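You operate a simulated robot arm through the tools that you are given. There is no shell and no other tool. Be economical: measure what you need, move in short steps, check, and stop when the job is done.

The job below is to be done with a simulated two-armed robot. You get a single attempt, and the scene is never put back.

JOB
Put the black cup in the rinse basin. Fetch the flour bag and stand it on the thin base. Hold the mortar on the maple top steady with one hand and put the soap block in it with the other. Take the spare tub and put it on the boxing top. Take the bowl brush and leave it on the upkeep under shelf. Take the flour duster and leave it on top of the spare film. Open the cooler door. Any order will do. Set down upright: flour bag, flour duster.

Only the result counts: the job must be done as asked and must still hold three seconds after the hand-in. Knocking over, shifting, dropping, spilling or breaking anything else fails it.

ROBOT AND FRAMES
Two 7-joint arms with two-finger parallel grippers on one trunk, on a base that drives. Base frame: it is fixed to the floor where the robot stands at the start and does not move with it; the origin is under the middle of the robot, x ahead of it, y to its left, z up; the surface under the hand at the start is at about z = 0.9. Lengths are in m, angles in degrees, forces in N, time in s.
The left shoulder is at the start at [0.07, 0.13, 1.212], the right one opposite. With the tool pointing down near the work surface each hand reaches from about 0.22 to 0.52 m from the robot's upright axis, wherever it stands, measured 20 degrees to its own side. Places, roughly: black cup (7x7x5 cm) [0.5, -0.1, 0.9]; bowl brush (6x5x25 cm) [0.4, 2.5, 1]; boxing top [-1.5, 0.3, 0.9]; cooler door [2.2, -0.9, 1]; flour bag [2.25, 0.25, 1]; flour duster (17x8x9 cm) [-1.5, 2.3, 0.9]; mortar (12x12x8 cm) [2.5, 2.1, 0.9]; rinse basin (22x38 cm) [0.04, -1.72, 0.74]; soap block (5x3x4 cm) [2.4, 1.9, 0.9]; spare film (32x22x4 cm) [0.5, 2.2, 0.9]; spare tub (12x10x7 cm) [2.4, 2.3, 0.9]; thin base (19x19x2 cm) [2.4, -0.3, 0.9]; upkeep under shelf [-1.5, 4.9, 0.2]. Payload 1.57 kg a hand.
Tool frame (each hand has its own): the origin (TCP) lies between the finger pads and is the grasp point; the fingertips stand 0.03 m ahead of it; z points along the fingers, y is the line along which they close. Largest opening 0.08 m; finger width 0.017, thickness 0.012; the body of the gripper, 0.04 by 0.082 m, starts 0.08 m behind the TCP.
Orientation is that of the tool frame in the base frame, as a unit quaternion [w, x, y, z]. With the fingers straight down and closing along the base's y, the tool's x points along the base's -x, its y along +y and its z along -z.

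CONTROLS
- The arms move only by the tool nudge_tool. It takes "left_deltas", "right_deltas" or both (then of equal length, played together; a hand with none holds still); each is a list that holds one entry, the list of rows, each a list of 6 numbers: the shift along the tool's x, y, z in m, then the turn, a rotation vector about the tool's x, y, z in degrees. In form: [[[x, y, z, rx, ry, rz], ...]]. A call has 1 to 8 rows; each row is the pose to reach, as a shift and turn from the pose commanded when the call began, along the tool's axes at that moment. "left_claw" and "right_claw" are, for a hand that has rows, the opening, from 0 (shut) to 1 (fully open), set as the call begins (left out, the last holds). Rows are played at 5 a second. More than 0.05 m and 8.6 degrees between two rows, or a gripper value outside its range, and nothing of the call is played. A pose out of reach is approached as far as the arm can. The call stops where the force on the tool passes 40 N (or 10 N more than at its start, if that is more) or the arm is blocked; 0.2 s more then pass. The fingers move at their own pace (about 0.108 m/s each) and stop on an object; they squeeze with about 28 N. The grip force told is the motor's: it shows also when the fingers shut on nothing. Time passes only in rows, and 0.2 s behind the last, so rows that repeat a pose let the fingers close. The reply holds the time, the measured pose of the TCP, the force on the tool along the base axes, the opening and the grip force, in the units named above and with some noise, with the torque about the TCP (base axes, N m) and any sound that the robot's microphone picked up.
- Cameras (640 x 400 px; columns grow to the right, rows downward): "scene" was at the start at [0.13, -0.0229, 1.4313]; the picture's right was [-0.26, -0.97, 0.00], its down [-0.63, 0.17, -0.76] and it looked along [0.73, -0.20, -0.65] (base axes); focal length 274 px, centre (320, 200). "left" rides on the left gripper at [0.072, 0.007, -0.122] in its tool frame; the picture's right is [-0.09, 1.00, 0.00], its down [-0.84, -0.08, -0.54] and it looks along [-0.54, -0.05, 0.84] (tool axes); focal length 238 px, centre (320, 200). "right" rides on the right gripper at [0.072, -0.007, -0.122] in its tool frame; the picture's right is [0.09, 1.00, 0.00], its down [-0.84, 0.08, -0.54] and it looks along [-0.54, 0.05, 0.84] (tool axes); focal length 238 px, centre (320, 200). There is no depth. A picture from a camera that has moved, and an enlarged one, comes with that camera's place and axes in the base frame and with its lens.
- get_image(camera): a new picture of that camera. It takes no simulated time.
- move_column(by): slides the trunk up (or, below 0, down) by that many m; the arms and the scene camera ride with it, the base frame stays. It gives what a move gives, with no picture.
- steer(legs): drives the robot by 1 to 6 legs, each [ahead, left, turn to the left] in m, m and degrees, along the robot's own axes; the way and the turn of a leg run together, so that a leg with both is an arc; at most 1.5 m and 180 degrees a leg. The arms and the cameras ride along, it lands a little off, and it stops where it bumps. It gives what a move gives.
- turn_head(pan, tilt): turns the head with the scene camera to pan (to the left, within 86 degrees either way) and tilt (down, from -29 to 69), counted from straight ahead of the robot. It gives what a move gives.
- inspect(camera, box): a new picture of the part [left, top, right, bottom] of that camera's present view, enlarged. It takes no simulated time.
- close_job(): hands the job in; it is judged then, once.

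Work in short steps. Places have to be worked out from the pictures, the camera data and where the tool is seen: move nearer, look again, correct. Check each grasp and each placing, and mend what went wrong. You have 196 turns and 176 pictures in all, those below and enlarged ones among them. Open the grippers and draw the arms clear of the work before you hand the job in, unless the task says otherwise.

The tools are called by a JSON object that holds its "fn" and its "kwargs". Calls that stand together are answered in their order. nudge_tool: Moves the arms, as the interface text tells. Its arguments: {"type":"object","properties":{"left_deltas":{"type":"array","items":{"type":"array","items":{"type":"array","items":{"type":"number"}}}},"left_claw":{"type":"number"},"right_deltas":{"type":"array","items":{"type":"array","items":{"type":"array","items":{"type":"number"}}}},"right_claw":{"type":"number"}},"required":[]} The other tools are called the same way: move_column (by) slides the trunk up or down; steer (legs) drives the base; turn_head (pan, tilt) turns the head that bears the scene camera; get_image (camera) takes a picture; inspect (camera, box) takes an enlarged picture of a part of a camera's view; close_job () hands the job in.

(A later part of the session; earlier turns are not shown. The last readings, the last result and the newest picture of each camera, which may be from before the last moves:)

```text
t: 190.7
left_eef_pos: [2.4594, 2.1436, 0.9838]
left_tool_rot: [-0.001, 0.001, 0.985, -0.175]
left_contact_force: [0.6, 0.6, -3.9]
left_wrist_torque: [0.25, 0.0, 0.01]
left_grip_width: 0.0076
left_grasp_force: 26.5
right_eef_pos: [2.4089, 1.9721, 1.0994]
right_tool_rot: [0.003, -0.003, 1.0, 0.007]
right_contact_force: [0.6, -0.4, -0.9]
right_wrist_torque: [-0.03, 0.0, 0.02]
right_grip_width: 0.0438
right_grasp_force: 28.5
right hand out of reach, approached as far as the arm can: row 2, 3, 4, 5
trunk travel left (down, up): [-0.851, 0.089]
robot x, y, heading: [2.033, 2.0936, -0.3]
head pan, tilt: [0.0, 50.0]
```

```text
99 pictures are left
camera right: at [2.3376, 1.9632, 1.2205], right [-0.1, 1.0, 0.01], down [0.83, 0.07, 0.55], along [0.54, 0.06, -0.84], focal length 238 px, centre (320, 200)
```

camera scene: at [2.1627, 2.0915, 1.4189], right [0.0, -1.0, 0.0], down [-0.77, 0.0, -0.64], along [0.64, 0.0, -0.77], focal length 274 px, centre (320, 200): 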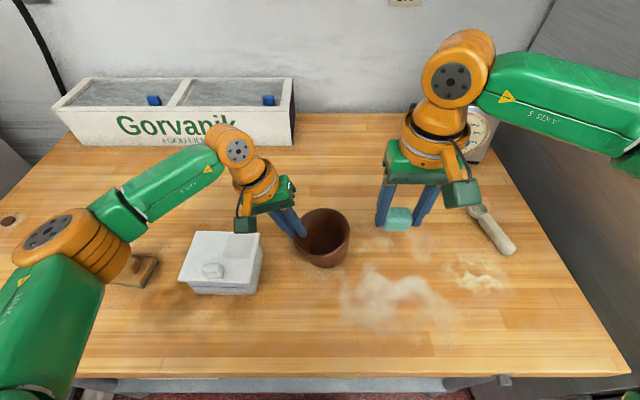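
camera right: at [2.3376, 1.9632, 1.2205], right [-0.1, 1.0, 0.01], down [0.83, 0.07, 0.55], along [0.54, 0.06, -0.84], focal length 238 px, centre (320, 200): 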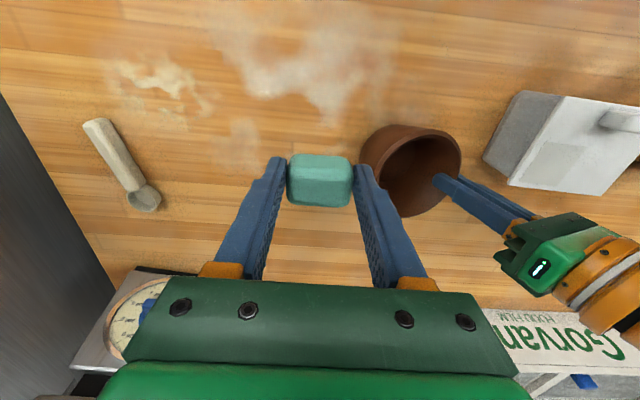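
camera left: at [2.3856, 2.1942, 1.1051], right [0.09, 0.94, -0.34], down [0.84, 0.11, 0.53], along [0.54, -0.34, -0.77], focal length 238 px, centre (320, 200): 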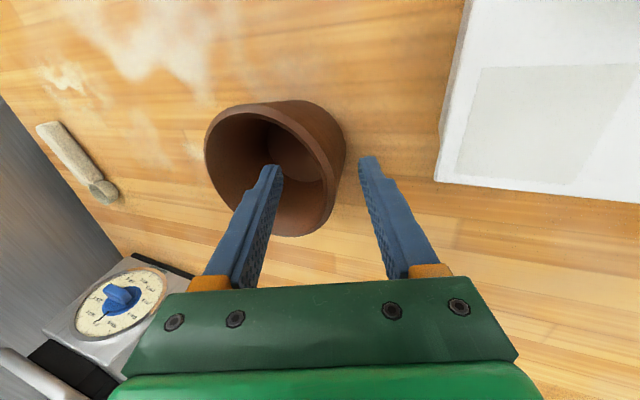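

The right hand runs out of reach inward. Tilting it so the fingers lean inward and forward keeps the wrist in reach and also clears the left hand, so I tilt and advance at the same time.

{"fn": "nudge_tool", "kwargs": {"right_deltas": [[[-0.005, 0.01, 0.0, -6, -4, 0], [-0.015, 0.03, 0.005, -13, -8, 0], [-0.03, 0.06, 0.015, -20, -12, 0], [-0.043, 0.088, 0.025, -20, -12, 0], [-0.043, 0.088, 0.025, -20, -12, 0]]]}}

{"fn": "get_image", "kwargs": {"camera": "scene"}}

{"fn": "get_image", "kwargs": {"camera": "right"}}

```text
t: 191.9
left_eef_pos: [2.4587, 2.143, 0.9838]
left_tool_rot: [-0.001, 0.001, 0.985, -0.173]
left_contact_force: [-0.1, -0.5, -3.4]
left_wrist_torque: [0.23, -0.01, -0.01]
left_grip_width: 0.0081
left_grasp_force: 27.2
right_eef_pos: [2.442, 2.0504, 1.0768]
right_tool_rot: [0.107, -0.003, 0.978, 0.181]
right_contact_force: [-0.1, -1.0, 0.0]
right_wrist_torque: [-0.02, -0.03, -0.01]
right_grip_width: 0.0441
right_grasp_force: 28.1
right hand out of reach, approached as far as the arm can: row 4, 5
trunk travel left (down, up): [-0.851, 0.089]
robot x, y, heading: [2.0357, 2.0934, -0.1]
head pan, tilt: [0.0, 50.0]
```

```text
98 pictures are left
camera scene: at [2.1612, 2.0907, 1.4191], right [0.0, -1.0, 0.0], down [-0.77, 0.0, -0.64], along [0.64, 0.0, -0.77], focal length 274 px, centre (320, 200)
```

scene: 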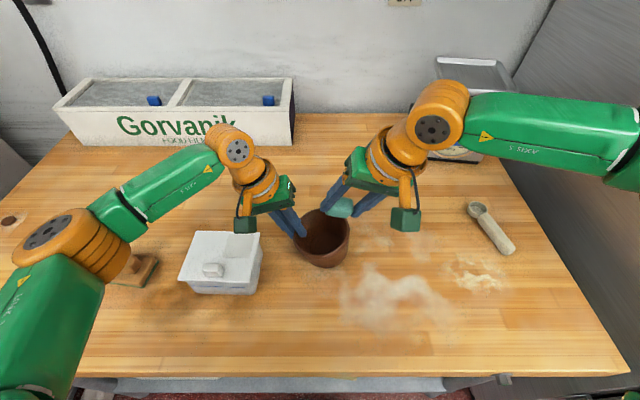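

```text
97 pictures are left
camera right: at [2.3477, 2.0021, 1.1708], right [-0.13, 0.93, 0.33], down [0.7, -0.15, 0.7], along [0.7, 0.33, -0.64], focal length 238 px, centre (320, 200)
```

right: 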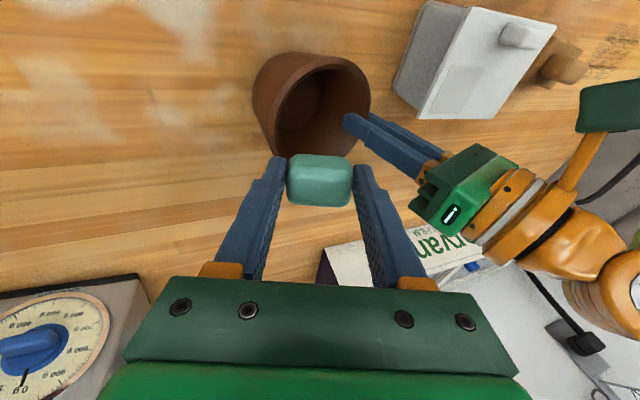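

The soap is poised over the mortar opening, and advancing along the tool axis leads into it. I push in about 7.5 cm along the tool.

{"fn": "nudge_tool", "kwargs": {"right_deltas": [[[0, -0.004, 0.02, 0, 0, 0], [0, -0.006, 0.04, 0, 0, 0], [0, -0.006, 0.06, 0, 0, 0], [0, -0.006, 0.075, 0, 0, 0], [0, -0.006, 0.075, 0, 0, 0]]]}}

{"fn": "get_image", "kwargs": {"camera": "scene"}}

{"fn": "get_image", "kwargs": {"camera": "right"}}

```text
t: 193.1
left_eef_pos: [2.4565, 2.1408, 0.9873]
left_tool_rot: [0.0, 0.001, 0.985, -0.174]
left_contact_force: [-0.2, -0.7, 6.0]
left_wrist_torque: [0.37, 0.19, -0.25]
left_grip_width: 0.0096
left_grasp_force: 28.3
right_eef_pos: [2.4361, 2.0374, 1.0207]
right_tool_rot: [0.107, -0.003, 0.977, 0.182]
right_contact_force: [3.8, -4.7, 9.2]
right_wrist_torque: [-0.24, -0.18, 0.01]
right_grip_width: 0.0441
right_grasp_force: 27.5
right hand out of reach, approached as far as the arm can: row 1, 2, 3, 4, 5
trunk travel left (down, up): [-0.851, 0.089]
robot x, y, heading: [2.0358, 2.0915, -0.1]
head pan, tilt: [0.0, 50.0]
```

```text
96 pictures are left
camera scene: at [2.1588, 2.0885, 1.4196], right [0.0, -1.0, 0.0], down [-0.77, 0.0, -0.64], along [0.64, 0.0, -0.77], focal length 274 px, centre (320, 200)
```

scene: 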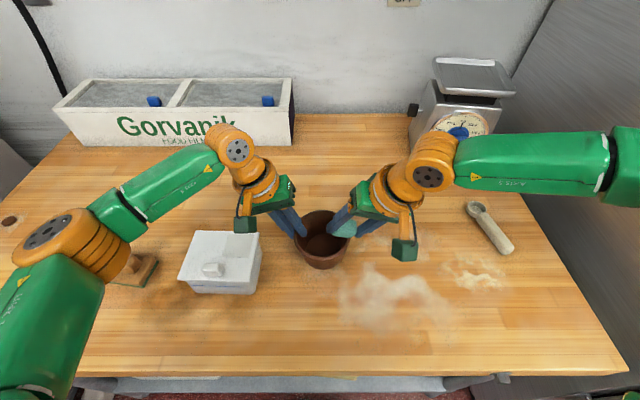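

```text
95 pictures are left
camera right: at [2.3409, 1.989, 1.1151], right [-0.13, 0.93, 0.33], down [0.7, -0.15, 0.7], along [0.7, 0.33, -0.63], focal length 238 px, centre (320, 200)
```

right: 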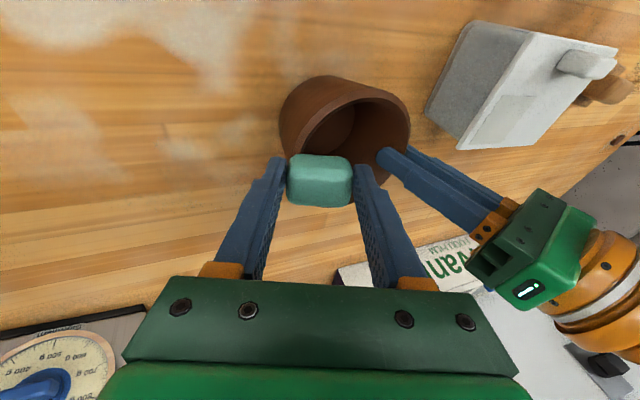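

The hand fell short and touched the mortar's right rim lightly. I lift off, drop the forward tilt, increase the sideways tilt to 30° (mirroring the left arm's good pose), and re-approach.

{"fn": "nudge_tool", "kwargs": {"right_deltas": [[[-0.0105, 0.0178, -0.0457, 0, 0, 0], [-0.0105, 0.0178, -0.0457, -4, 5, 0], [-0.0105, 0.0178, -0.0457, -8, 10, 0], [-0.0105, 0.0178, -0.0457, -10, 12, 0], [-0.0208, 0.0354, -0.0134, -10, 12, 0], [-0.0208, 0.0354, -0.0134, -10, 12, 0]]]}}

{"fn": "get_image", "kwargs": {"camera": "scene"}}

{"fn": "get_image", "kwargs": {"camera": "right"}}

```text
refused: row 1 steps farther than a row can; nothing moved
```

```text
94 pictures are left
camera scene: at [2.1588, 2.0885, 1.4196], right [0.0, -1.0, 0.0], down [-0.77, 0.0, -0.64], along [0.64, 0.0, -0.77], focal length 274 px, centre (320, 200)
```

scene: 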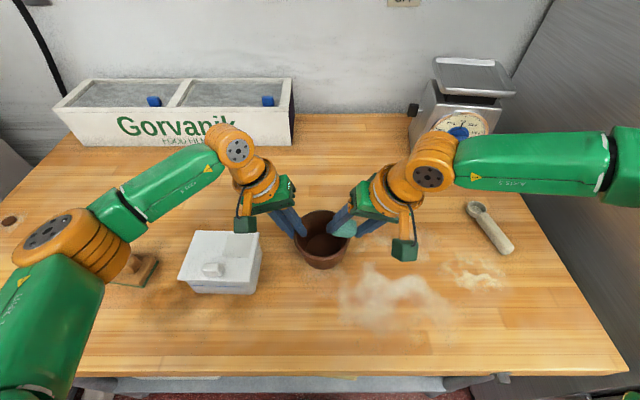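

```text
93 pictures are left
camera right: at [2.3409, 1.989, 1.1151], right [-0.13, 0.93, 0.33], down [0.7, -0.15, 0.7], along [0.7, 0.33, -0.63], focal length 238 px, centre (320, 200)
```

right: 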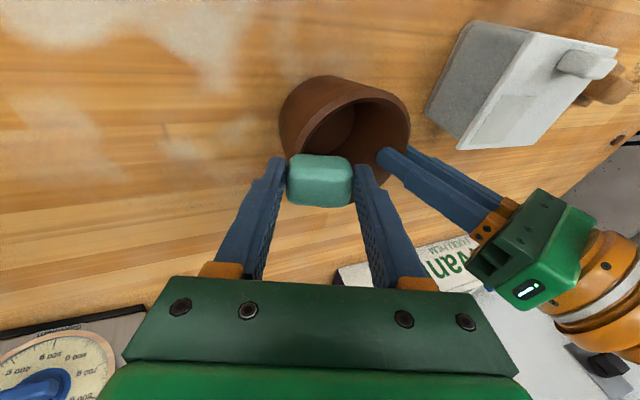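

Row 1 was slightly too long. I retry with a half-step.

{"fn": "nudge_tool", "kwargs": {"right_deltas": [[[-0.005, 0.009, -0.023, 0, 0, 0], [-0.0105, 0.0178, -0.0457, 0, 0, 0], [-0.0105, 0.0178, -0.0457, -4, 5, 0], [-0.0105, 0.0178, -0.0457, -8, 10, 0], [-0.0105, 0.0178, -0.0457, -10, 12, 0], [-0.0208, 0.0354, -0.0134, -10, 12, 0], [-0.0208, 0.0354, -0.0134, -10, 12, 0]]]}}

{"fn": "get_image", "kwargs": {"camera": "scene"}}

{"fn": "get_image", "kwargs": {"camera": "right"}}

```text
t: 194.7
left_eef_pos: [2.4593, 2.1426, 0.9857]
left_tool_rot: [-0.001, 0.001, 0.985, -0.175]
left_contact_force: [-0.9, 0.2, -3.9]
left_wrist_torque: [0.21, -0.03, 0.0]
left_grip_width: 0.0075
left_grasp_force: 26.7
right_eef_pos: [2.4317, 2.0463, 1.0555]
right_tool_rot: [0.004, -0.031, 0.964, 0.264]
right_contact_force: [0.1, -0.2, -0.2]
right_wrist_torque: [0.0, -0.01, 0.03]
right_grip_width: 0.0441
right_grasp_force: 28.4
right hand out of reach, approached as far as the arm can: row 6, 7
trunk travel left (down, up): [-0.851, 0.089]
robot x, y, heading: [2.0399, 2.0934, -0.1]
head pan, tilt: [0.0, 50.0]
```

```text
92 pictures are left
camera scene: at [2.1619, 2.0914, 1.419], right [0.0, -1.0, 0.0], down [-0.77, 0.0, -0.64], along [0.64, 0.0, -0.77], focal length 274 px, centre (320, 200)
```

scene: 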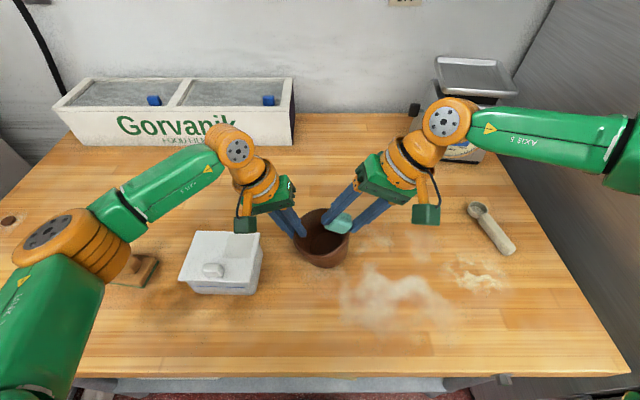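

```text
91 pictures are left
camera right: at [2.3621, 1.9747, 1.1568], right [-0.15, 0.85, 0.5], down [0.84, -0.16, 0.52], along [0.53, 0.5, -0.69], focal length 238 px, centre (320, 200)
```

right: 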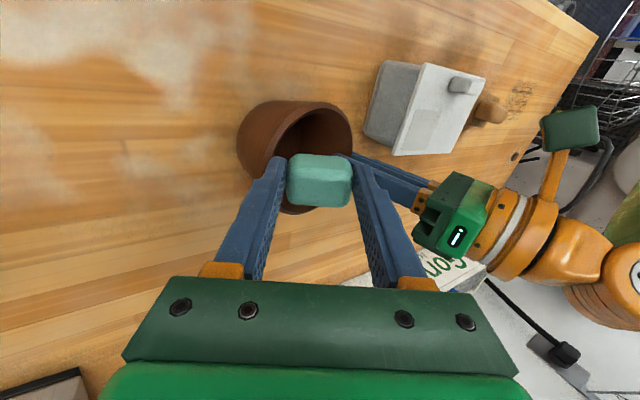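

The soap is about 3 cm short in x. I lean the fingers 20° forward as well, which gains reach, keeping above the rim.

{"fn": "nudge_tool", "kwargs": {"right_deltas": [[[0, 0, -0.005, 0, -7, 0], [-0.007, 0.005, -0.005, 0, -14, 0], [-0.013, 0.01, -0.003, 0, -20, 0], [-0.019, 0.016, -0.0017, 0, -20, 0], [-0.019, 0.016, -0.0017, 0, -20, 0]]]}}

{"fn": "get_image", "kwargs": {"camera": "right"}}

{"fn": "inspect", "kwargs": {"camera": "scene", "box": [230, 120, 470, 290]}}

```text
t: 195.9
left_eef_pos: [2.4603, 2.1432, 0.9845]
left_tool_rot: [-0.001, 0.001, 0.985, -0.175]
left_contact_force: [0.2, -0.2, -4.7]
left_wrist_torque: [0.22, 0.03, 0.0]
left_grip_width: 0.0082
left_grasp_force: 27.0
right_eef_pos: [2.4509, 2.0614, 1.0647]
right_tool_rot: [0.171, 0.015, 0.949, 0.265]
right_contact_force: [0.3, 0.1, -0.4]
right_wrist_torque: [0.01, -0.01, 0.0]
right_grip_width: 0.0439
right_grasp_force: 28.0
trunk travel left (down, up): [-0.851, 0.089]
robot x, y, heading: [2.0389, 2.092, -0.2]
head pan, tilt: [0.0, 50.0]
```

```text
90 pictures are left
camera right: at [2.3437, 2.0029, 1.1381], right [-0.15, 0.87, 0.48], down [0.6, -0.3, 0.74], along [0.78, 0.4, -0.48], focal length 238 px, centre (320, 200)
```

right: 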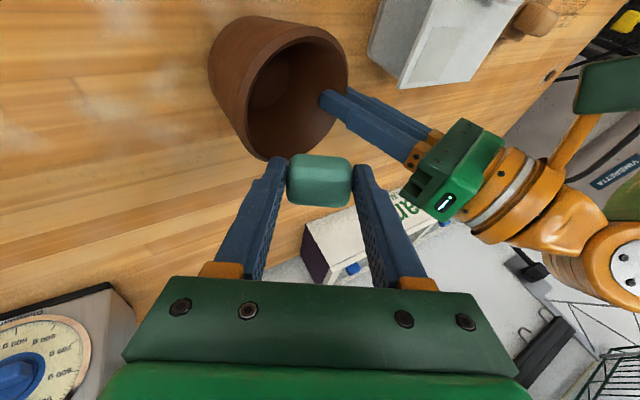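

```text
2.35 times, centred on (350, 205) of scene
camera zoom: at [2.1618, 2.0912, 1.419], right [0.0, -1.0, 0.0], down [-0.77, 0.0, -0.64], along [0.64, 0.0, -0.77], focal length 644 px, centre (249, 188)
```

zoom: 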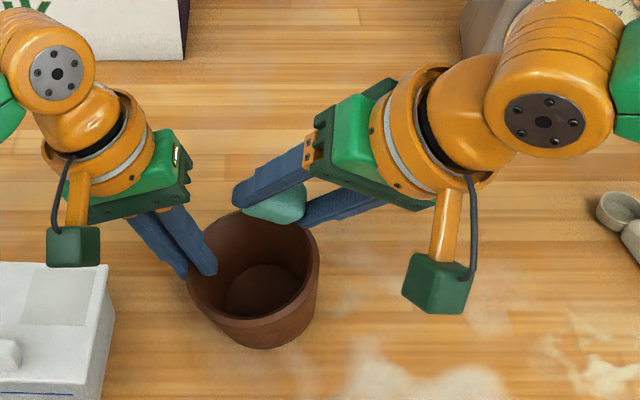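

With the forward lean it reached fully, and the soap is now about over the mortar centre. I lower it about 4.5 cm vertically.

{"fn": "nudge_tool", "kwargs": {"right_deltas": [[[0.005, -0.0065, 0.013, 0, 0, 0], [0.01, -0.013, 0.026, 0, 0, 0], [0.0151, -0.02, 0.0388, 0, 0, 0], [0.0151, -0.02, 0.0388, 0, 0, 0]]]}}

{"fn": "get_image", "kwargs": {"camera": "right"}}

{"fn": "inspect", "kwargs": {"camera": "scene", "box": [230, 120, 470, 290]}}

```text
t: 196.9
left_eef_pos: [2.4593, 2.1425, 0.9859]
left_tool_rot: [-0.001, 0.001, 0.985, -0.174]
left_contact_force: [0.8, -3.3, -4.1]
left_wrist_torque: [0.37, -0.04, 0.03]
left_grip_width: 0.0085
left_grasp_force: 27.3
right_eef_pos: [2.4519, 2.0652, 1.0199]
right_tool_rot: [0.171, 0.016, 0.949, 0.265]
right_contact_force: [0.0, 2.3, 3.2]
right_wrist_torque: [0.01, -0.07, -0.01]
right_grip_width: 0.0438
right_grasp_force: 27.8
trunk travel left (down, up): [-0.851, 0.089]
robot x, y, heading: [2.0338, 2.0927, -0.2]
head pan, tilt: [0.0, 50.0]
```

```text
88 pictures are left
camera right: at [2.3438, 2.0063, 1.0915], right [-0.15, 0.87, 0.48], down [0.6, -0.3, 0.74], along [0.78, 0.4, -0.48], focal length 238 px, centre (320, 200)
```

right: 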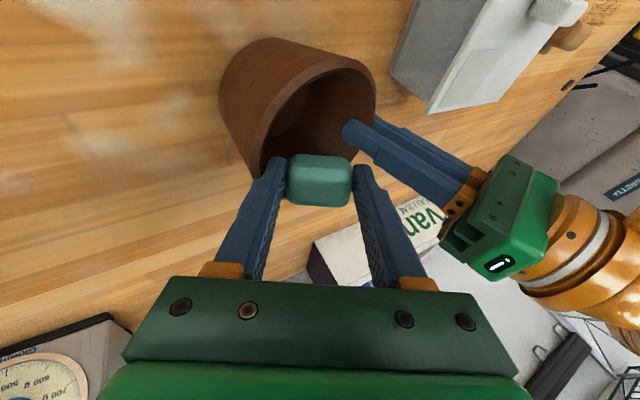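

```text
2.35 times, centred on (350, 205) of scene
camera zoom: at [2.1614, 2.0908, 1.4191], right [0.0, -1.0, 0.0], down [-0.77, 0.0, -0.64], along [0.64, 0.0, -0.77], focal length 644 px, centre (249, 188)
```

zoom: 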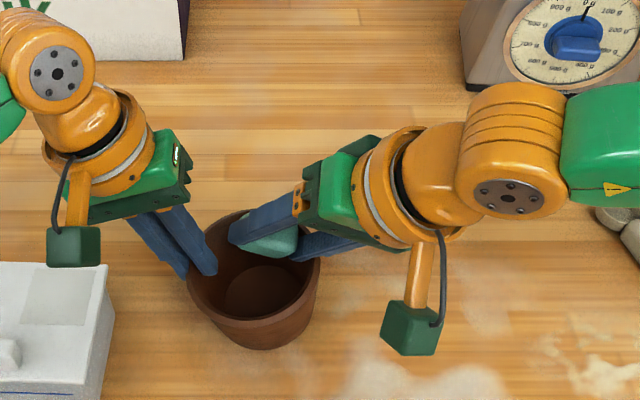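

The soap hangs inside the opening, above the mortar floor. I open the claw partway to release it and then withdraw up along the tool.

{"fn": "nudge_tool", "kwargs": {"right_deltas": [[[0, 0.004, -0.002, 0, 0, 0], [0, 0.004, -0.002, 0, 0, 0], [0, 0.004, -0.002, 0, 0, 0]]], "right_claw": 0.7}}

{"fn": "get_image", "kwargs": {"camera": "right"}}

```text
t: 197.7
left_eef_pos: [2.4597, 2.1431, 0.9853]
left_tool_rot: [-0.001, 0.0, 0.985, -0.175]
left_contact_force: [-2.2, -9.1, -3.3]
left_wrist_torque: [0.14, 0.0, -0.06]
left_grip_width: 0.0079
left_grasp_force: 26.8
right_eef_pos: [2.45, 2.0672, 1.0234]
right_tool_rot: [0.171, 0.015, 0.949, 0.264]
right_contact_force: [0.8, 10.0, -1.2]
right_wrist_torque: [0.36, -0.06, 0.05]
right_grip_width: 0.0494
right_grasp_force: 0.1
trunk travel left (down, up): [-0.851, 0.089]
robot x, y, heading: [2.0342, 2.0953, -0.3]
head pan, tilt: [0.0, 50.0]
```

```text
86 pictures are left
camera right: at [2.3434, 2.0088, 1.0956], right [-0.15, 0.87, 0.48], down [0.6, -0.3, 0.74], along [0.78, 0.4, -0.48], focal length 238 px, centre (320, 200)
```

right: 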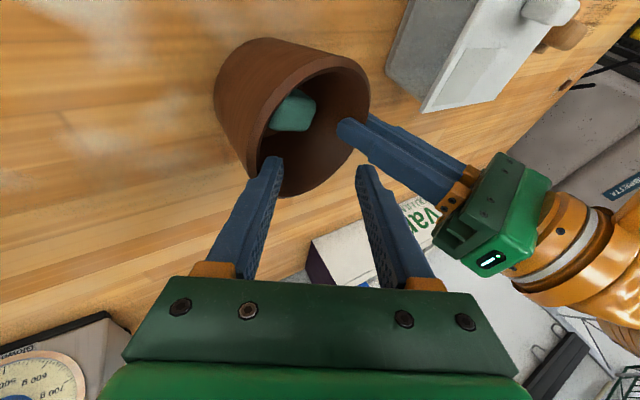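

The soap is in the mortar. I withdraw the right hand along its axis.

{"fn": "nudge_tool", "kwargs": {"right_deltas": [[[0, 0.003, -0.03, 0, 0, 0], [0, 0, -0.07, 0, 0, 0], [0, -0.03, -0.1, 0, 0, 0], [0, -0.06, -0.12, 0, 0, 0]]]}}

{"fn": "inspect", "kwargs": {"camera": "scene", "box": [230, 150, 450, 290]}}

```text
t: 198.7
left_eef_pos: [2.4591, 2.1413, 0.984]
left_tool_rot: [-0.001, 0.001, 0.985, -0.173]
left_contact_force: [-0.1, -0.1, -4.5]
left_wrist_torque: [0.26, -0.02, -0.02]
left_grip_width: 0.0081
left_grasp_force: 26.9
right_eef_pos: [2.4121, 1.9546, 1.0899]
right_tool_rot: [0.17, 0.015, 0.949, 0.265]
right_contact_force: [0.2, -1.5, 0.0]
right_wrist_torque: [0.02, 0.01, -0.03]
right_grip_width: 0.0559
right_grasp_force: 0.1
trunk travel left (down, up): [-0.851, 0.089]
robot x, y, heading: [2.0361, 2.0919, -0.2]
head pan, tilt: [0.0, 50.0]
```

```text
2.86 times, centred on (340, 220) of scene
camera zoom: at [2.161, 2.0892, 1.4191], right [0.0, -1.0, 0.0], down [-0.77, 0.0, -0.64], along [0.64, 0.0, -0.77], focal length 782 px, centre (263, 143)
```

zoom: 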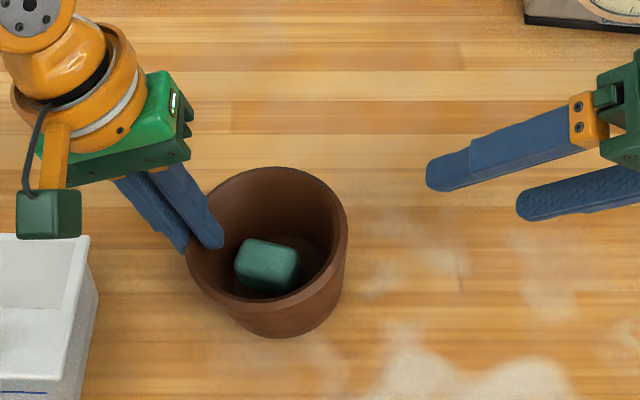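

The soap rests in the mortar. I release the rim by opening partially and withdraw the left hand along its axis, straightening the right hand too.

{"fn": "nudge_tool", "kwargs": {"left_deltas": [[[0, 0, 0, 0, 0, 0], [0, 0, 0, 0, 0, 0], [0, 0, -0.03, 0, 0, 0], [0, 0, -0.07, 0, 0, 0], [0, 0, -0.1, 0, 0, 0], [0, 0, -0.14, -7, 0, 0], [0, 0, -0.14, -14, 0, 0], [0, 0, -0.14, -20, 0, 0]]], "right_deltas": [[[0, 0, 0, 0, 0, 0], [0, 0, 0, 0, 0, 0], [0, -0.03, -0.03, 5, 3, 0], [0, -0.06, -0.05, 10, 6, 0], [0, -0.06, -0.05, 15, 10, 0], [0, -0.06, -0.05, 20, 13, 0], [0, -0.06, -0.05, 25, 17, 0], [0, -0.06, -0.05, 30, 20, 0]]], "left_claw": 0.45}}

{"fn": "get_image", "kwargs": {"camera": "left"}}

{"fn": "get_image", "kwargs": {"camera": "scene"}}

```text
t: 200.5
left_eef_pos: [2.4584, 2.1922, 1.1179]
left_tool_rot: [-0.002, 0.001, 1.0, 0.001]
left_contact_force: [0.0, -0.1, -0.2]
left_wrist_torque: [0.02, 0.0, -0.01]
left_grip_width: 0.0359
left_grasp_force: 0.0
right_eef_pos: [2.4001, 1.8806, 1.0999]
right_tool_rot: [-0.006, 0.013, 1.0, 0.009]
right_contact_force: [-0.3, 0.0, -0.7]
right_wrist_torque: [-0.01, -0.02, -0.01]
right_grip_width: 0.056
right_grasp_force: 0.1
trunk travel left (down, up): [-0.851, 0.089]
robot x, y, heading: [2.0375, 2.0937, -0.3]
head pan, tilt: [0.0, 50.0]
```

```text
84 pictures are left
camera left: at [2.3868, 2.198, 1.2402], right [0.09, 1.0, 0.0], down [0.84, -0.08, 0.54], along [0.54, -0.05, -0.84], focal length 238 px, centre (320, 200)
```

left: 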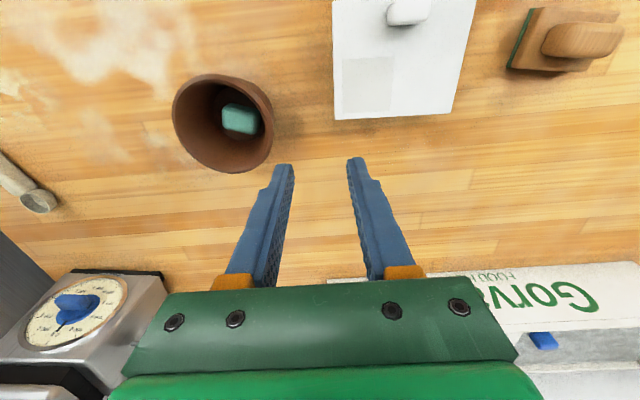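

```text
83 pictures are left
camera scene: at [2.1619, 2.0918, 1.419], right [0.0, -1.0, 0.0], down [-0.77, 0.0, -0.64], along [0.64, 0.0, -0.77], focal length 274 px, centre (320, 200)
```

scene: 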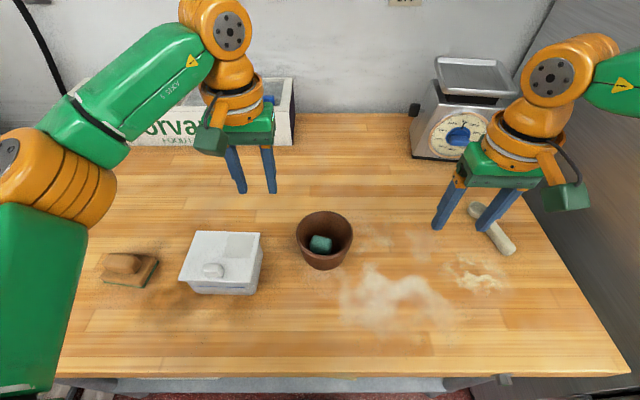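

Mortar and soap are fine. I look closely at the tub to find a grip, since it is wider than the claw.

{"fn": "inspect", "kwargs": {"camera": "scene", "box": [160, 215, 290, 305]}}

{"fn": "inspect", "kwargs": {"camera": "left", "box": [310, 0, 500, 130]}}

```text
4.44 times, centred on (225, 260) of scene
camera zoom: at [2.1619, 2.0918, 1.419], right [0.0, -1.0, 0.0], down [-0.77, 0.0, -0.64], along [0.64, 0.0, -0.77], focal length 1216 px, centre (742, -67)
```

zoom: 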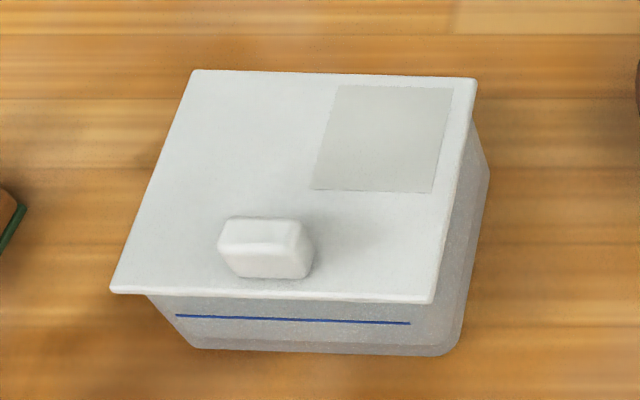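

```text
3.08 times, centred on (405, 65) of left
camera zoom: at [2.3868, 2.198, 1.2402], right [0.09, 1.0, 0.0], down [0.84, -0.08, 0.54], along [0.54, -0.05, -0.84], focal length 733 px, centre (58, 615)
```

zoom: 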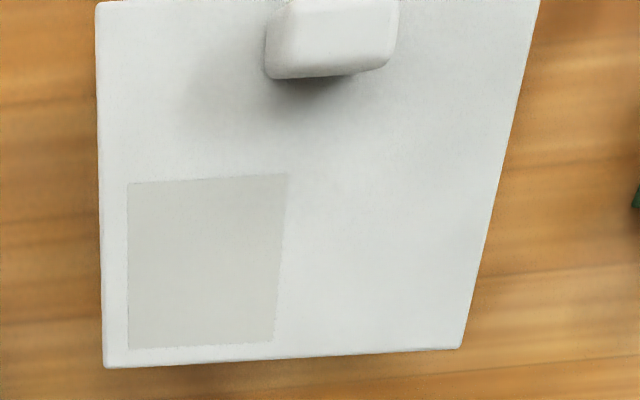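

The tub has a lid knob at about [2.367, 2.274, 0.985], offset toward the robot. I will grip the knob closing along x, which resists tilting, and test-lift. First I move above it while yawing.

{"fn": "nudge_tool", "kwargs": {"left_deltas": [[[0.011, 0.01, 0, 0, 0, -8.5], [0.022, 0.02, 0, 0, 0, -17], [0.033, 0.03, 0, 0, 0, -25.5], [0.044, 0.04, 0, 0, 0, -34], [0.055, 0.05, 0, 0, 0, -42.5], [0.066, 0.06, 0, 0, 0, -51], [0.08, 0.07, 0, 0, 0, -59.5], [0.091, 0.082, 0, 0, 0, -68]]], "left_claw": 0.9}}

{"fn": "nudge_tool", "kwargs": {"left_deltas": [[[0, 0, 0, 0, 0, -7.5], [0, 0, 0, 0, 0, -15], [0, 0, 0, 0, 0, -22], [0, 0, 0, 0, 0, -22]]]}}

{"fn": "get_image", "kwargs": {"camera": "left"}}

```text
t: 202.3
left_eef_pos: [2.3658, 2.2742, 1.1183]
left_tool_rot: [-0.001, -0.559, 0.829, -0.001]
left_contact_force: [-0.2, 0.1, -0.8]
left_wrist_torque: [0.0, -0.01, 0.02]
left_grip_width: 0.0721
left_grasp_force: 0.1
right_eef_pos: [2.4003, 1.8796, 1.0996]
right_tool_rot: [-0.003, 0.013, 1.0, 0.01]
right_contact_force: [0.0, 0.4, -0.6]
right_wrist_torque: [-0.01, -0.01, -0.02]
right_grip_width: 0.0559
right_grasp_force: 0.0
trunk travel left (down, up): [-0.851, 0.089]
robot x, y, heading: [2.0381, 2.0905, 0.1]
head pan, tilt: [0.0, 50.0]
```

```text
t: 203.3
left_eef_pos: [2.3672, 2.2734, 1.1161]
left_tool_rot: [0.0, 0.707, -0.707, 0.0]
left_contact_force: [0.9, 0.1, -0.1]
left_wrist_torque: [0.01, 0.0, -0.03]
left_grip_width: 0.0721
left_grasp_force: 0.0
right_eef_pos: [2.399, 1.8801, 1.0995]
right_tool_rot: [-0.006, 0.013, 1.0, 0.009]
right_contact_force: [0.4, -0.5, -0.7]
right_wrist_torque: [0.01, 0.03, -0.02]
right_grip_width: 0.0562
right_grasp_force: 0.0
trunk travel left (down, up): [-0.851, 0.089]
robot x, y, heading: [2.0344, 2.094, -0.0]
head pan, tilt: [0.0, 50.0]
```

```text
80 pictures are left
camera left: at [2.3603, 2.2007, 1.2395], right [-1.0, 0.09, 0.0], down [0.08, 0.84, 0.54], along [0.05, 0.54, -0.84], focal length 238 px, centre (320, 200)
```

left: 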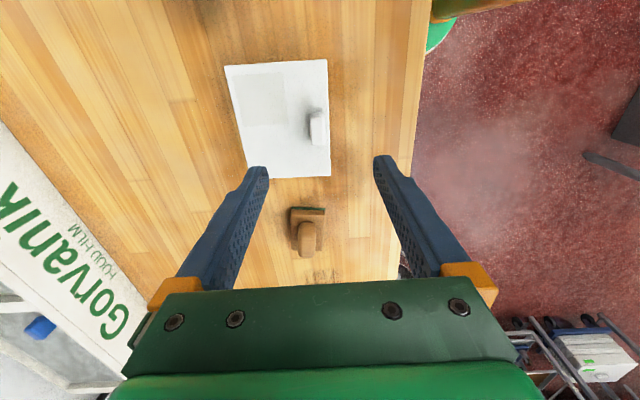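

The knob sits right under the TCP line. I descend to z of about 1.015 and check before closing.

{"fn": "nudge_tool", "kwargs": {"left_deltas": [[[0, 0.002, 0.04, 0, 0, 0], [0, 0.002, 0.08, 0, 0, 0], [0, 0.002, 0.101, 0, 0, 0], [0, 0.002, 0.101, 0, 0, 0]]]}}

{"fn": "get_image", "kwargs": {"camera": "left"}}

{"fn": "inspect", "kwargs": {"camera": "scene", "box": [150, 190, 300, 305]}}

```text
t: 204.3
left_eef_pos: [2.3684, 2.2721, 1.0153]
left_tool_rot: [-0.001, -0.707, 0.708, -0.001]
left_contact_force: [-0.7, -0.5, 0.0]
left_wrist_torque: [0.04, 0.0, -0.02]
left_grip_width: 0.0721
left_grasp_force: 0.0
right_eef_pos: [2.3984, 1.8803, 1.0992]
right_tool_rot: [-0.005, 0.013, 1.0, 0.009]
right_contact_force: [-0.5, 0.2, 0.1]
right_wrist_torque: [0.01, 0.02, 0.01]
right_grip_width: 0.0561
right_grasp_force: 0.1
trunk travel left (down, up): [-0.851, 0.089]
robot x, y, heading: [2.037, 2.0919, 0.2]
head pan, tilt: [0.0, 50.0]
```

```text
79 pictures are left
camera left: at [2.3599, 2.2009, 1.1384], right [-1.0, 0.09, 0.0], down [0.08, 0.84, 0.54], along [0.05, 0.54, -0.84], focal length 238 px, centre (320, 200)
```

left: 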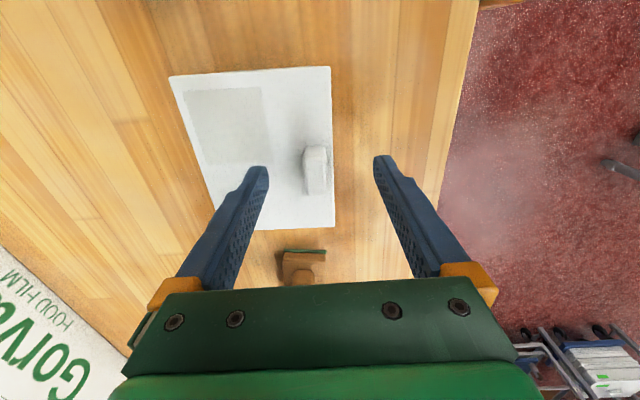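

```text
3.48 times, centred on (225, 248) of scene
camera zoom: at [2.1605, 2.0914, 1.4192], right [0.0, -1.0, 0.0], down [-0.77, 0.0, -0.64], along [0.64, 0.0, -0.77], focal length 952 px, centre (650, 35)
```

zoom: 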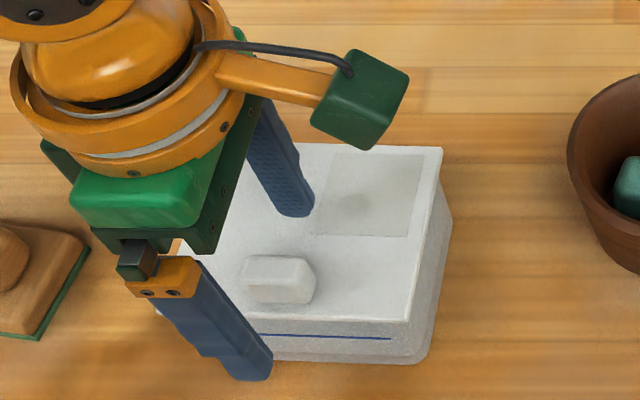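

The knob is just below tip level. I lower a bit more in small steps.

{"fn": "nudge_tool", "kwargs": {"left_deltas": [[[0, 0, 0.006, 0, 0, 0], [0, 0, 0.012, 0, 0, 0], [0, 0, 0.012, 0, 0, 0]]]}}

{"fn": "inspect", "kwargs": {"camera": "left", "box": [230, 120, 410, 240]}}

```text
t: 205.1
left_eef_pos: [2.3674, 2.2738, 1.0033]
left_tool_rot: [-0.001, -0.707, 0.707, -0.001]
left_contact_force: [0.1, -0.7, -0.1]
left_wrist_torque: [0.0, 0.02, -0.02]
left_grip_width: 0.0724
left_grasp_force: 0.1
right_eef_pos: [2.3988, 1.8796, 1.0992]
right_tool_rot: [-0.006, 0.014, 1.0, 0.01]
right_contact_force: [-0.7, -0.4, -0.3]
right_wrist_torque: [0.0, -0.01, -0.02]
right_grip_width: 0.0559
right_grasp_force: 0.1
trunk travel left (down, up): [-0.851, 0.089]
robot x, y, heading: [2.035, 2.0922, -0.3]
head pan, tilt: [0.0, 50.0]
```

```text
3.33 times, centred on (320, 180) of left
camera zoom: at [2.3595, 2.2008, 1.1268], right [-1.0, 0.09, 0.0], down [0.08, 0.84, 0.54], along [0.05, 0.54, -0.84], focal length 794 px, centre (320, 267)
```

zoom: 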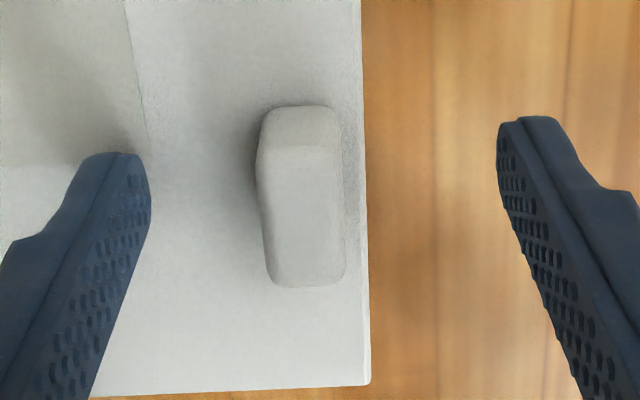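

The tips are a few millimetres above the lid. I lower 4 mm more and close on the knob.

{"fn": "nudge_tool", "kwargs": {"left_deltas": [[[0, 0, 0.004, 0, 0, 0], [0, 0, 0.004, 0, 0, 0], [0, 0, 0.004, 0, 0, 0], [0, 0, 0.004, 0, 0, 0]]], "left_claw": 0}}

{"fn": "nudge_tool", "kwargs": {"left_deltas": [[[0, 0, -0.005, 0, 0, 0], [0, 0, -0.01, 0, 0, 0], [0, 0, -0.015, 0, 0, 0], [0, 0, -0.015, 0, 0, 0]]]}}

{"fn": "inspect", "kwargs": {"camera": "scene", "box": [150, 190, 300, 305]}}

```text
t: 205.6
left_eef_pos: [2.3694, 2.274, 1.0032]
left_tool_rot: [-0.005, 0.709, -0.705, 0.007]
left_contact_force: [1.5, -0.2, 3.9]
left_wrist_torque: [-0.39, -0.08, 0.08]
left_grip_width: 0.0148
left_grasp_force: 28.4
right_eef_pos: [2.3998, 1.8785, 1.1004]
right_tool_rot: [-0.005, 0.013, 1.0, 0.009]
right_contact_force: [0.3, 0.6, 0.5]
right_wrist_torque: [0.0, 0.03, -0.03]
right_grip_width: 0.0562
right_grasp_force: 0.1
trunk travel left (down, up): [-0.851, 0.089]
robot x, y, heading: [2.036, 2.0936, -0.1]
head pan, tilt: [0.0, 50.0]
stopped in row 2 (left hand): the force on the tool passed its limit at 44 N (the readings are from after the stop); the commanded pose is now the measured one
```

```text
t: 206.6
left_eef_pos: [2.3707, 2.2726, 1.0161]
left_tool_rot: [0.004, -0.707, 0.707, -0.006]
left_contact_force: [0.4, -1.4, -0.8]
left_wrist_torque: [-0.02, 0.0, 0.03]
left_grip_width: 0.0149
left_grasp_force: 28.5
right_eef_pos: [2.3993, 1.8805, 1.0995]
right_tool_rot: [-0.005, 0.013, 1.0, 0.009]
right_contact_force: [0.2, 0.5, -0.4]
right_wrist_torque: [-0.03, 0.01, 0.02]
right_grip_width: 0.0561
right_grasp_force: 0.1
trunk travel left (down, up): [-0.851, 0.089]
robot x, y, heading: [2.0371, 2.0886, -0.1]
head pan, tilt: [0.0, 50.0]
```

```text
3.48 times, centred on (225, 248) of scene
camera zoom: at [2.1613, 2.0916, 1.4191], right [0.0, -1.0, 0.0], down [-0.77, 0.0, -0.64], along [0.64, 0.0, -0.77], focal length 952 px, centre (650, 35)
```

zoom: 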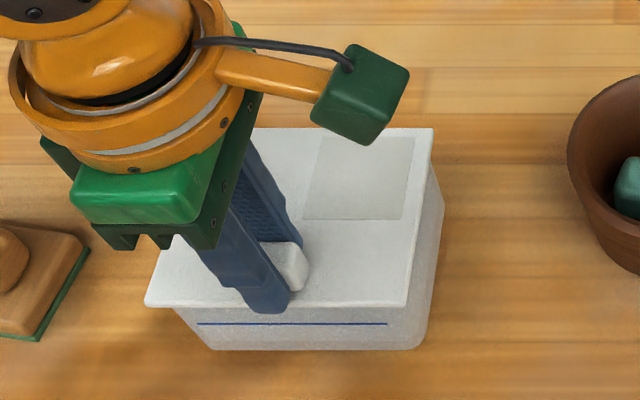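

The whole tub lifts as one piece. I raise it further and check how level it stays.

{"fn": "nudge_tool", "kwargs": {"left_deltas": [[[0, 0, -0.03, 0, 0, 0], [0, 0, -0.06, 0, 0, 0], [0, 0, -0.09, 0, 0, 0], [0, 0, -0.12, 0, 0, 0]]]}}

{"fn": "get_image", "kwargs": {"camera": "scene"}}

```text
t: 207.6
left_eef_pos: [2.3676, 2.2737, 1.1382]
left_tool_rot: [-0.003, 0.708, -0.706, 0.006]
left_contact_force: [-0.4, 0.3, -1.2]
left_wrist_torque: [0.0, 0.03, 0.02]
left_grip_width: 0.0146
left_grasp_force: 27.8
right_eef_pos: [2.4001, 1.8787, 1.0996]
right_tool_rot: [-0.004, 0.013, 1.0, 0.01]
right_contact_force: [-0.9, 0.1, 0.1]
right_wrist_torque: [0.0, -0.01, 0.03]
right_grip_width: 0.0559
right_grasp_force: 0.1
trunk travel left (down, up): [-0.851, 0.089]
robot x, y, heading: [2.0357, 2.0904, -0.4]
head pan, tilt: [0.0, 50.0]
```

```text
75 pictures are left
camera scene: at [2.1604, 2.091, 1.4192], right [0.0, -1.0, 0.0], down [-0.77, 0.0, -0.64], along [0.64, 0.0, -0.77], focal length 274 px, centre (320, 200)
```

scene: 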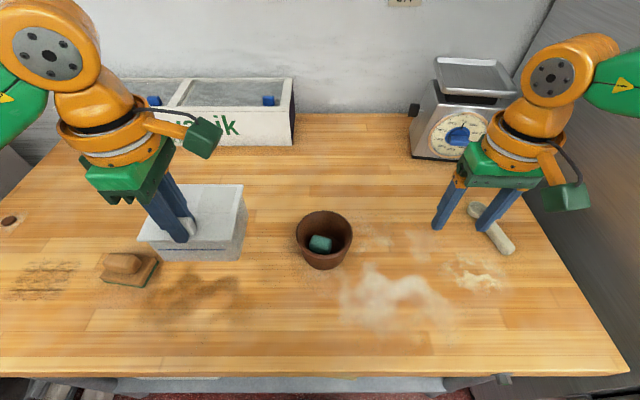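

The tub hangs level. I raise the trunk and take it by the known southern aisle to the west side.

{"fn": "move_column", "kwargs": {"by": 0.085}}

{"fn": "steer", "kwargs": {"legs": [[-0.57, 0, 0], [0, 0, -90], [1.5, 0, 0], [1.04, 0, 0], [0, 0, -90], [0, 0.43, 0]]}}

```text
t: 208.8
left_eef_pos: [2.3679, 2.2744, 1.2214]
left_tool_rot: [-0.004, 0.708, -0.706, 0.006]
left_contact_force: [-0.2, 0.1, -1.3]
left_wrist_torque: [-0.01, 0.06, -0.03]
left_grip_width: 0.0147
left_grasp_force: 27.7
right_eef_pos: [2.3992, 1.8812, 1.1858]
right_tool_rot: [-0.005, 0.013, 1.0, 0.01]
right_contact_force: [-0.6, -0.8, -0.7]
right_wrist_torque: [0.0, 0.01, -0.03]
right_grip_width: 0.0559
right_grasp_force: 0.1
trunk travel left (down, up): [-0.936, 0.004]
robot x, y, heading: [2.0353, 2.0916, -0.2]
head pan, tilt: [0.0, 50.0]
```

```text
t: 234.0
left_eef_pos: [1.0393, -1.0399, 1.2228]
left_tool_rot: [-0.005, 0.721, 0.693, -0.005]
left_contact_force: [0.0, 0.0, -1.2]
left_wrist_torque: [0.0, -0.05, 0.01]
left_grip_width: 0.0149
left_grasp_force: 28.3
right_eef_pos: [1.0245, -0.6466, 1.1848]
right_tool_rot: [0.011, 0.999, -0.035, 0.004]
right_contact_force: [0.9, -0.2, -0.7]
right_wrist_torque: [-0.01, 0.0, 0.01]
right_grip_width: 0.0561
right_grasp_force: 0.1
trunk travel left (down, up): [-0.936, 0.004]
robot x, y, heading: [1.3802, -0.8756, 177.4]
head pan, tilt: [0.0, 50.0]
```

All clear so far. I continue west, turn north, and look at the west side.

{"fn": "steer", "kwargs": {"legs": [[0, 0, 2.6], [1.5, 0, 0], [0.35, 0, 0], [0, 0, -90], [0.6, 0, 0]]}}

{"fn": "turn_head", "kwargs": {"pan": 60, "tilt": 25}}

{"fn": "get_image", "kwargs": {"camera": "scene"}}

```text
t: 250.4
left_eef_pos: [-0.6553, 0.0281, 1.2231]
left_tool_rot: [-0.008, 1.0, 0.022, 0.002]
left_contact_force: [0.7, 0.6, -1.7]
left_wrist_torque: [-0.04, 0.03, -0.04]
left_grip_width: 0.0146
left_grasp_force: 28.5
right_eef_pos: [-0.2638, 0.0756, 1.1866]
right_tool_rot: [0.008, 0.711, -0.703, -0.004]
right_contact_force: [-1.1, 0.5, -0.8]
right_wrist_torque: [0.0, 0.01, -0.01]
right_grip_width: 0.0559
right_grasp_force: 0.0
trunk travel left (down, up): [-0.936, 0.004]
robot x, y, heading: [-0.4607, -0.2964, 92.2]
head pan, tilt: [0.0, 50.0]
```

```text
t: 251.7
left_eef_pos: [-0.6566, 0.0302, 1.2204]
left_tool_rot: [-0.007, 1.0, 0.021, 0.001]
left_contact_force: [-0.5, 0.0, -1.2]
left_wrist_torque: [-0.07, -0.04, -0.01]
left_grip_width: 0.0148
left_grasp_force: 28.1
right_eef_pos: [-0.2639, 0.0758, 1.1856]
right_tool_rot: [0.01, 0.712, -0.702, -0.003]
right_contact_force: [-0.6, -0.1, 0.0]
right_wrist_torque: [-0.01, 0.03, 0.0]
right_grip_width: 0.0556
right_grasp_force: 0.1
trunk travel left (down, up): [-0.936, 0.004]
robot x, y, heading: [-0.4615, -0.2963, 92.3]
head pan, tilt: [60.0, 25.0]
```

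```text
74 pictures are left
camera scene: at [-0.5469, -0.2042, 1.5416], right [0.47, 0.88, 0.0], down [0.37, -0.2, -0.91], along [-0.8, 0.42, -0.42], focal length 274 px, centre (320, 200)
```

scene: 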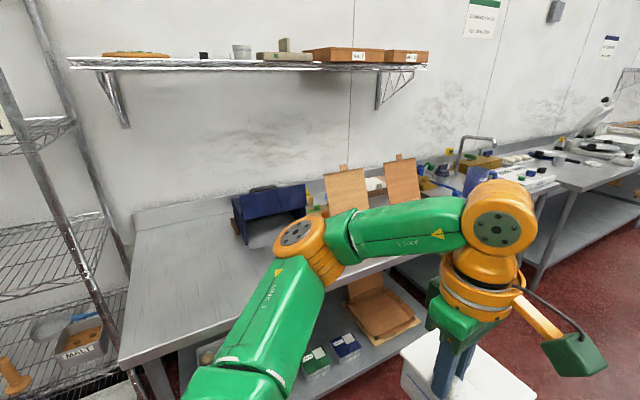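

The boxing top's front edge is at about x -1.16, with free surface around [-1.3, -0.15]. I turn west and drive in.

{"fn": "steer", "kwargs": {"legs": [[0, 0, 87.7], [0.35, -0.33, 0]]}}

{"fn": "turn_head", "kwargs": {"pan": 0, "tilt": 45}}

{"fn": "get_image", "kwargs": {"camera": "scene"}}

```text
t: 258.4
left_eef_pos: [-1.1461, -0.1698, 1.2222]
left_tool_rot: [-0.006, 0.693, 0.721, -0.004]
left_contact_force: [0.1, -0.2, -1.0]
left_wrist_torque: [-0.02, -0.06, -0.02]
left_grip_width: 0.015
left_grasp_force: 27.4
right_eef_pos: [-1.1928, 0.2223, 1.1846]
right_tool_rot: [0.009, 1.0, 0.005, 0.005]
right_contact_force: [-0.7, -0.2, 0.2]
right_wrist_torque: [0.0, -0.01, 0.04]
right_grip_width: 0.0561
right_grasp_force: 0.0
trunk travel left (down, up): [-0.936, 0.004]
robot x, y, heading: [-0.8185, 0.0249, -178.1]
head pan, tilt: [60.0, 25.0]
```

```text
t: 259.6
left_eef_pos: [-1.1478, -0.1676, 1.2223]
left_tool_rot: [-0.007, 0.694, 0.72, -0.004]
left_contact_force: [0.4, 0.6, -1.3]
left_wrist_torque: [0.01, -0.02, 0.01]
left_grip_width: 0.0149
left_grasp_force: 27.5
right_eef_pos: [-1.1926, 0.2221, 1.1846]
right_tool_rot: [0.009, 1.0, 0.005, 0.005]
right_contact_force: [0.3, 0.8, 0.2]
right_wrist_torque: [0.01, 0.01, 0.01]
right_grip_width: 0.0561
right_grasp_force: 0.1
trunk travel left (down, up): [-0.936, 0.004]
robot x, y, heading: [-0.8222, 0.0275, -177.8]
head pan, tilt: [0.0, 45.0]
```

```text
73 pictures are left
camera scene: at [-0.9548, 0.0192, 1.5111], right [-0.04, 1.0, 0.0], down [0.71, 0.03, -0.71], along [-0.71, -0.03, -0.71], focal length 274 px, centre (320, 200)
```

scene: 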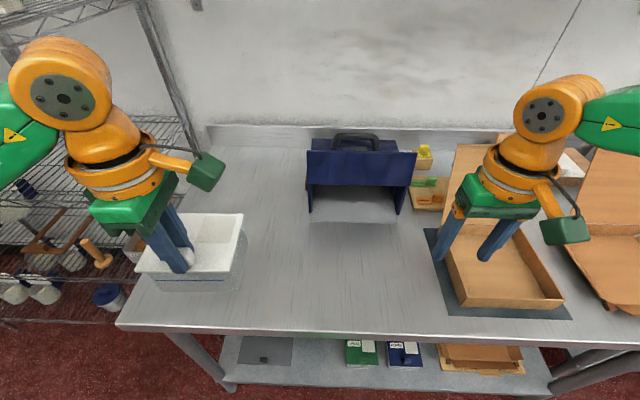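

The free area lies to the left of the blue dispenser. I drive ahead 10 cm, lower the trunk, then lower the left arm to just above the table.

{"fn": "steer", "kwargs": {"legs": [[0.1, 0, 0]]}}

{"fn": "move_column", "kwargs": {"by": -0.085}}

{"fn": "nudge_tool", "kwargs": {"left_deltas": [[[0, 0, 0.04, 0, 0, 0], [0, 0, 0.08, 0, 0, 0], [0, 0, 0.115, 0, 0, 0], [0, 0, 0.125, 0, 0, 0], [0, 0, 0.125, 0, 0, 0]]]}}

{"fn": "get_image", "kwargs": {"camera": "scene"}}

```text
t: 260.8
left_eef_pos: [-1.2407, -0.1704, 1.2239]
left_tool_rot: [-0.01, 0.694, 0.72, -0.006]
left_contact_force: [0.6, 0.7, -0.6]
left_wrist_torque: [0.0, 0.01, -0.04]
left_grip_width: 0.015
left_grasp_force: 27.6
right_eef_pos: [-1.2863, 0.2208, 1.1864]
right_tool_rot: [0.01, 1.0, 0.004, 0.002]
right_contact_force: [1.0, -0.3, 0.0]
right_wrist_torque: [0.01, 0.05, -0.02]
right_grip_width: 0.0561
right_grasp_force: 0.1
trunk travel left (down, up): [-0.936, 0.004]
robot x, y, heading: [-0.9236, 0.0232, -178.1]
head pan, tilt: [0.0, 45.0]
```

```text
t: 262.0
left_eef_pos: [-1.2464, -0.1713, 1.1369]
left_tool_rot: [-0.006, 0.693, 0.72, -0.004]
left_contact_force: [0.7, -0.9, -0.1]
left_wrist_torque: [-0.02, -0.03, 0.01]
left_grip_width: 0.0152
left_grasp_force: 28.2
right_eef_pos: [-1.2929, 0.2204, 1.1]
right_tool_rot: [0.01, 1.0, 0.006, 0.004]
right_contact_force: [-0.1, 0.9, 0.3]
right_wrist_torque: [-0.04, 0.03, 0.0]
right_grip_width: 0.0559
right_grasp_force: 0.1
trunk travel left (down, up): [-0.851, 0.089]
robot x, y, heading: [-0.9223, 0.0202, -178.0]
head pan, tilt: [0.0, 45.0]
```

```text
t: 263.2
left_eef_pos: [-1.2497, -0.1716, 1.0107]
left_tool_rot: [-0.005, 0.693, 0.721, -0.005]
left_contact_force: [-0.2, 0.6, -1.3]
left_wrist_torque: [0.01, -0.06, -0.03]
left_grip_width: 0.0147
left_grasp_force: 27.4
right_eef_pos: [-1.2934, 0.2206, 1.099]
right_tool_rot: [0.01, 1.0, 0.005, 0.005]
right_contact_force: [0.0, -0.3, 0.7]
right_wrist_torque: [0.0, 0.0, -0.01]
right_grip_width: 0.0564
right_grasp_force: 0.1
trunk travel left (down, up): [-0.851, 0.089]
robot x, y, heading: [-0.9235, 0.0272, -178.0]
head pan, tilt: [0.0, 45.0]
```

```text
72 pictures are left
camera scene: at [-1.055, 0.0163, 1.426], right [-0.03, 1.0, 0.0], down [0.71, 0.02, -0.71], along [-0.71, -0.02, -0.71], focal length 274 px, centre (320, 200)
```

scene: 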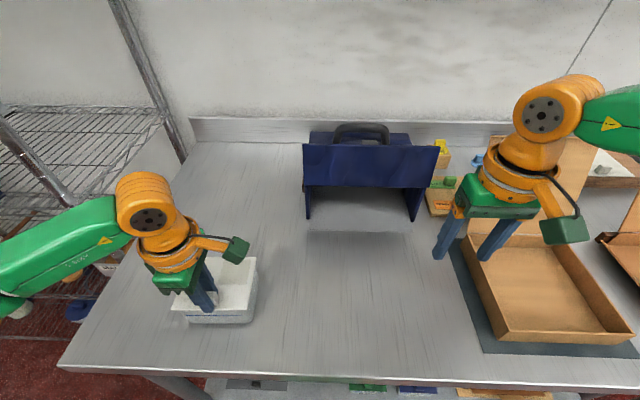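

Well over the table and close to it. I lower in small steps until contact.

{"fn": "nudge_tool", "kwargs": {"left_deltas": [[[0, 0, 0.003, 0, 0, 0], [0, 0, 0.006, 0, 0, 0], [0, 0, 0.009, 0, 0, 0], [0, 0, 0.012, 0, 0, 0], [0, 0, 0.012, 0, 0, 0]]]}}

```text
t: 264.4
left_eef_pos: [-1.2483, -0.1714, 1.0021]
left_tool_rot: [-0.007, 0.693, 0.72, -0.007]
left_contact_force: [-5.3, -6.1, 30.3]
left_wrist_torque: [-0.1, 0.22, 0.05]
left_grip_width: 0.0145
left_grasp_force: 27.9
right_eef_pos: [-1.2909, 0.2222, 1.1008]
right_tool_rot: [0.01, 1.0, 0.005, 0.004]
right_contact_force: [-0.7, 0.0, 0.0]
right_wrist_torque: [0.03, -0.03, 0.01]
right_grip_width: 0.0561
right_grasp_force: 0.1
trunk travel left (down, up): [-0.851, 0.089]
robot x, y, heading: [-0.9241, 0.0188, -178.2]
head pan, tilt: [0.0, 45.0]
```

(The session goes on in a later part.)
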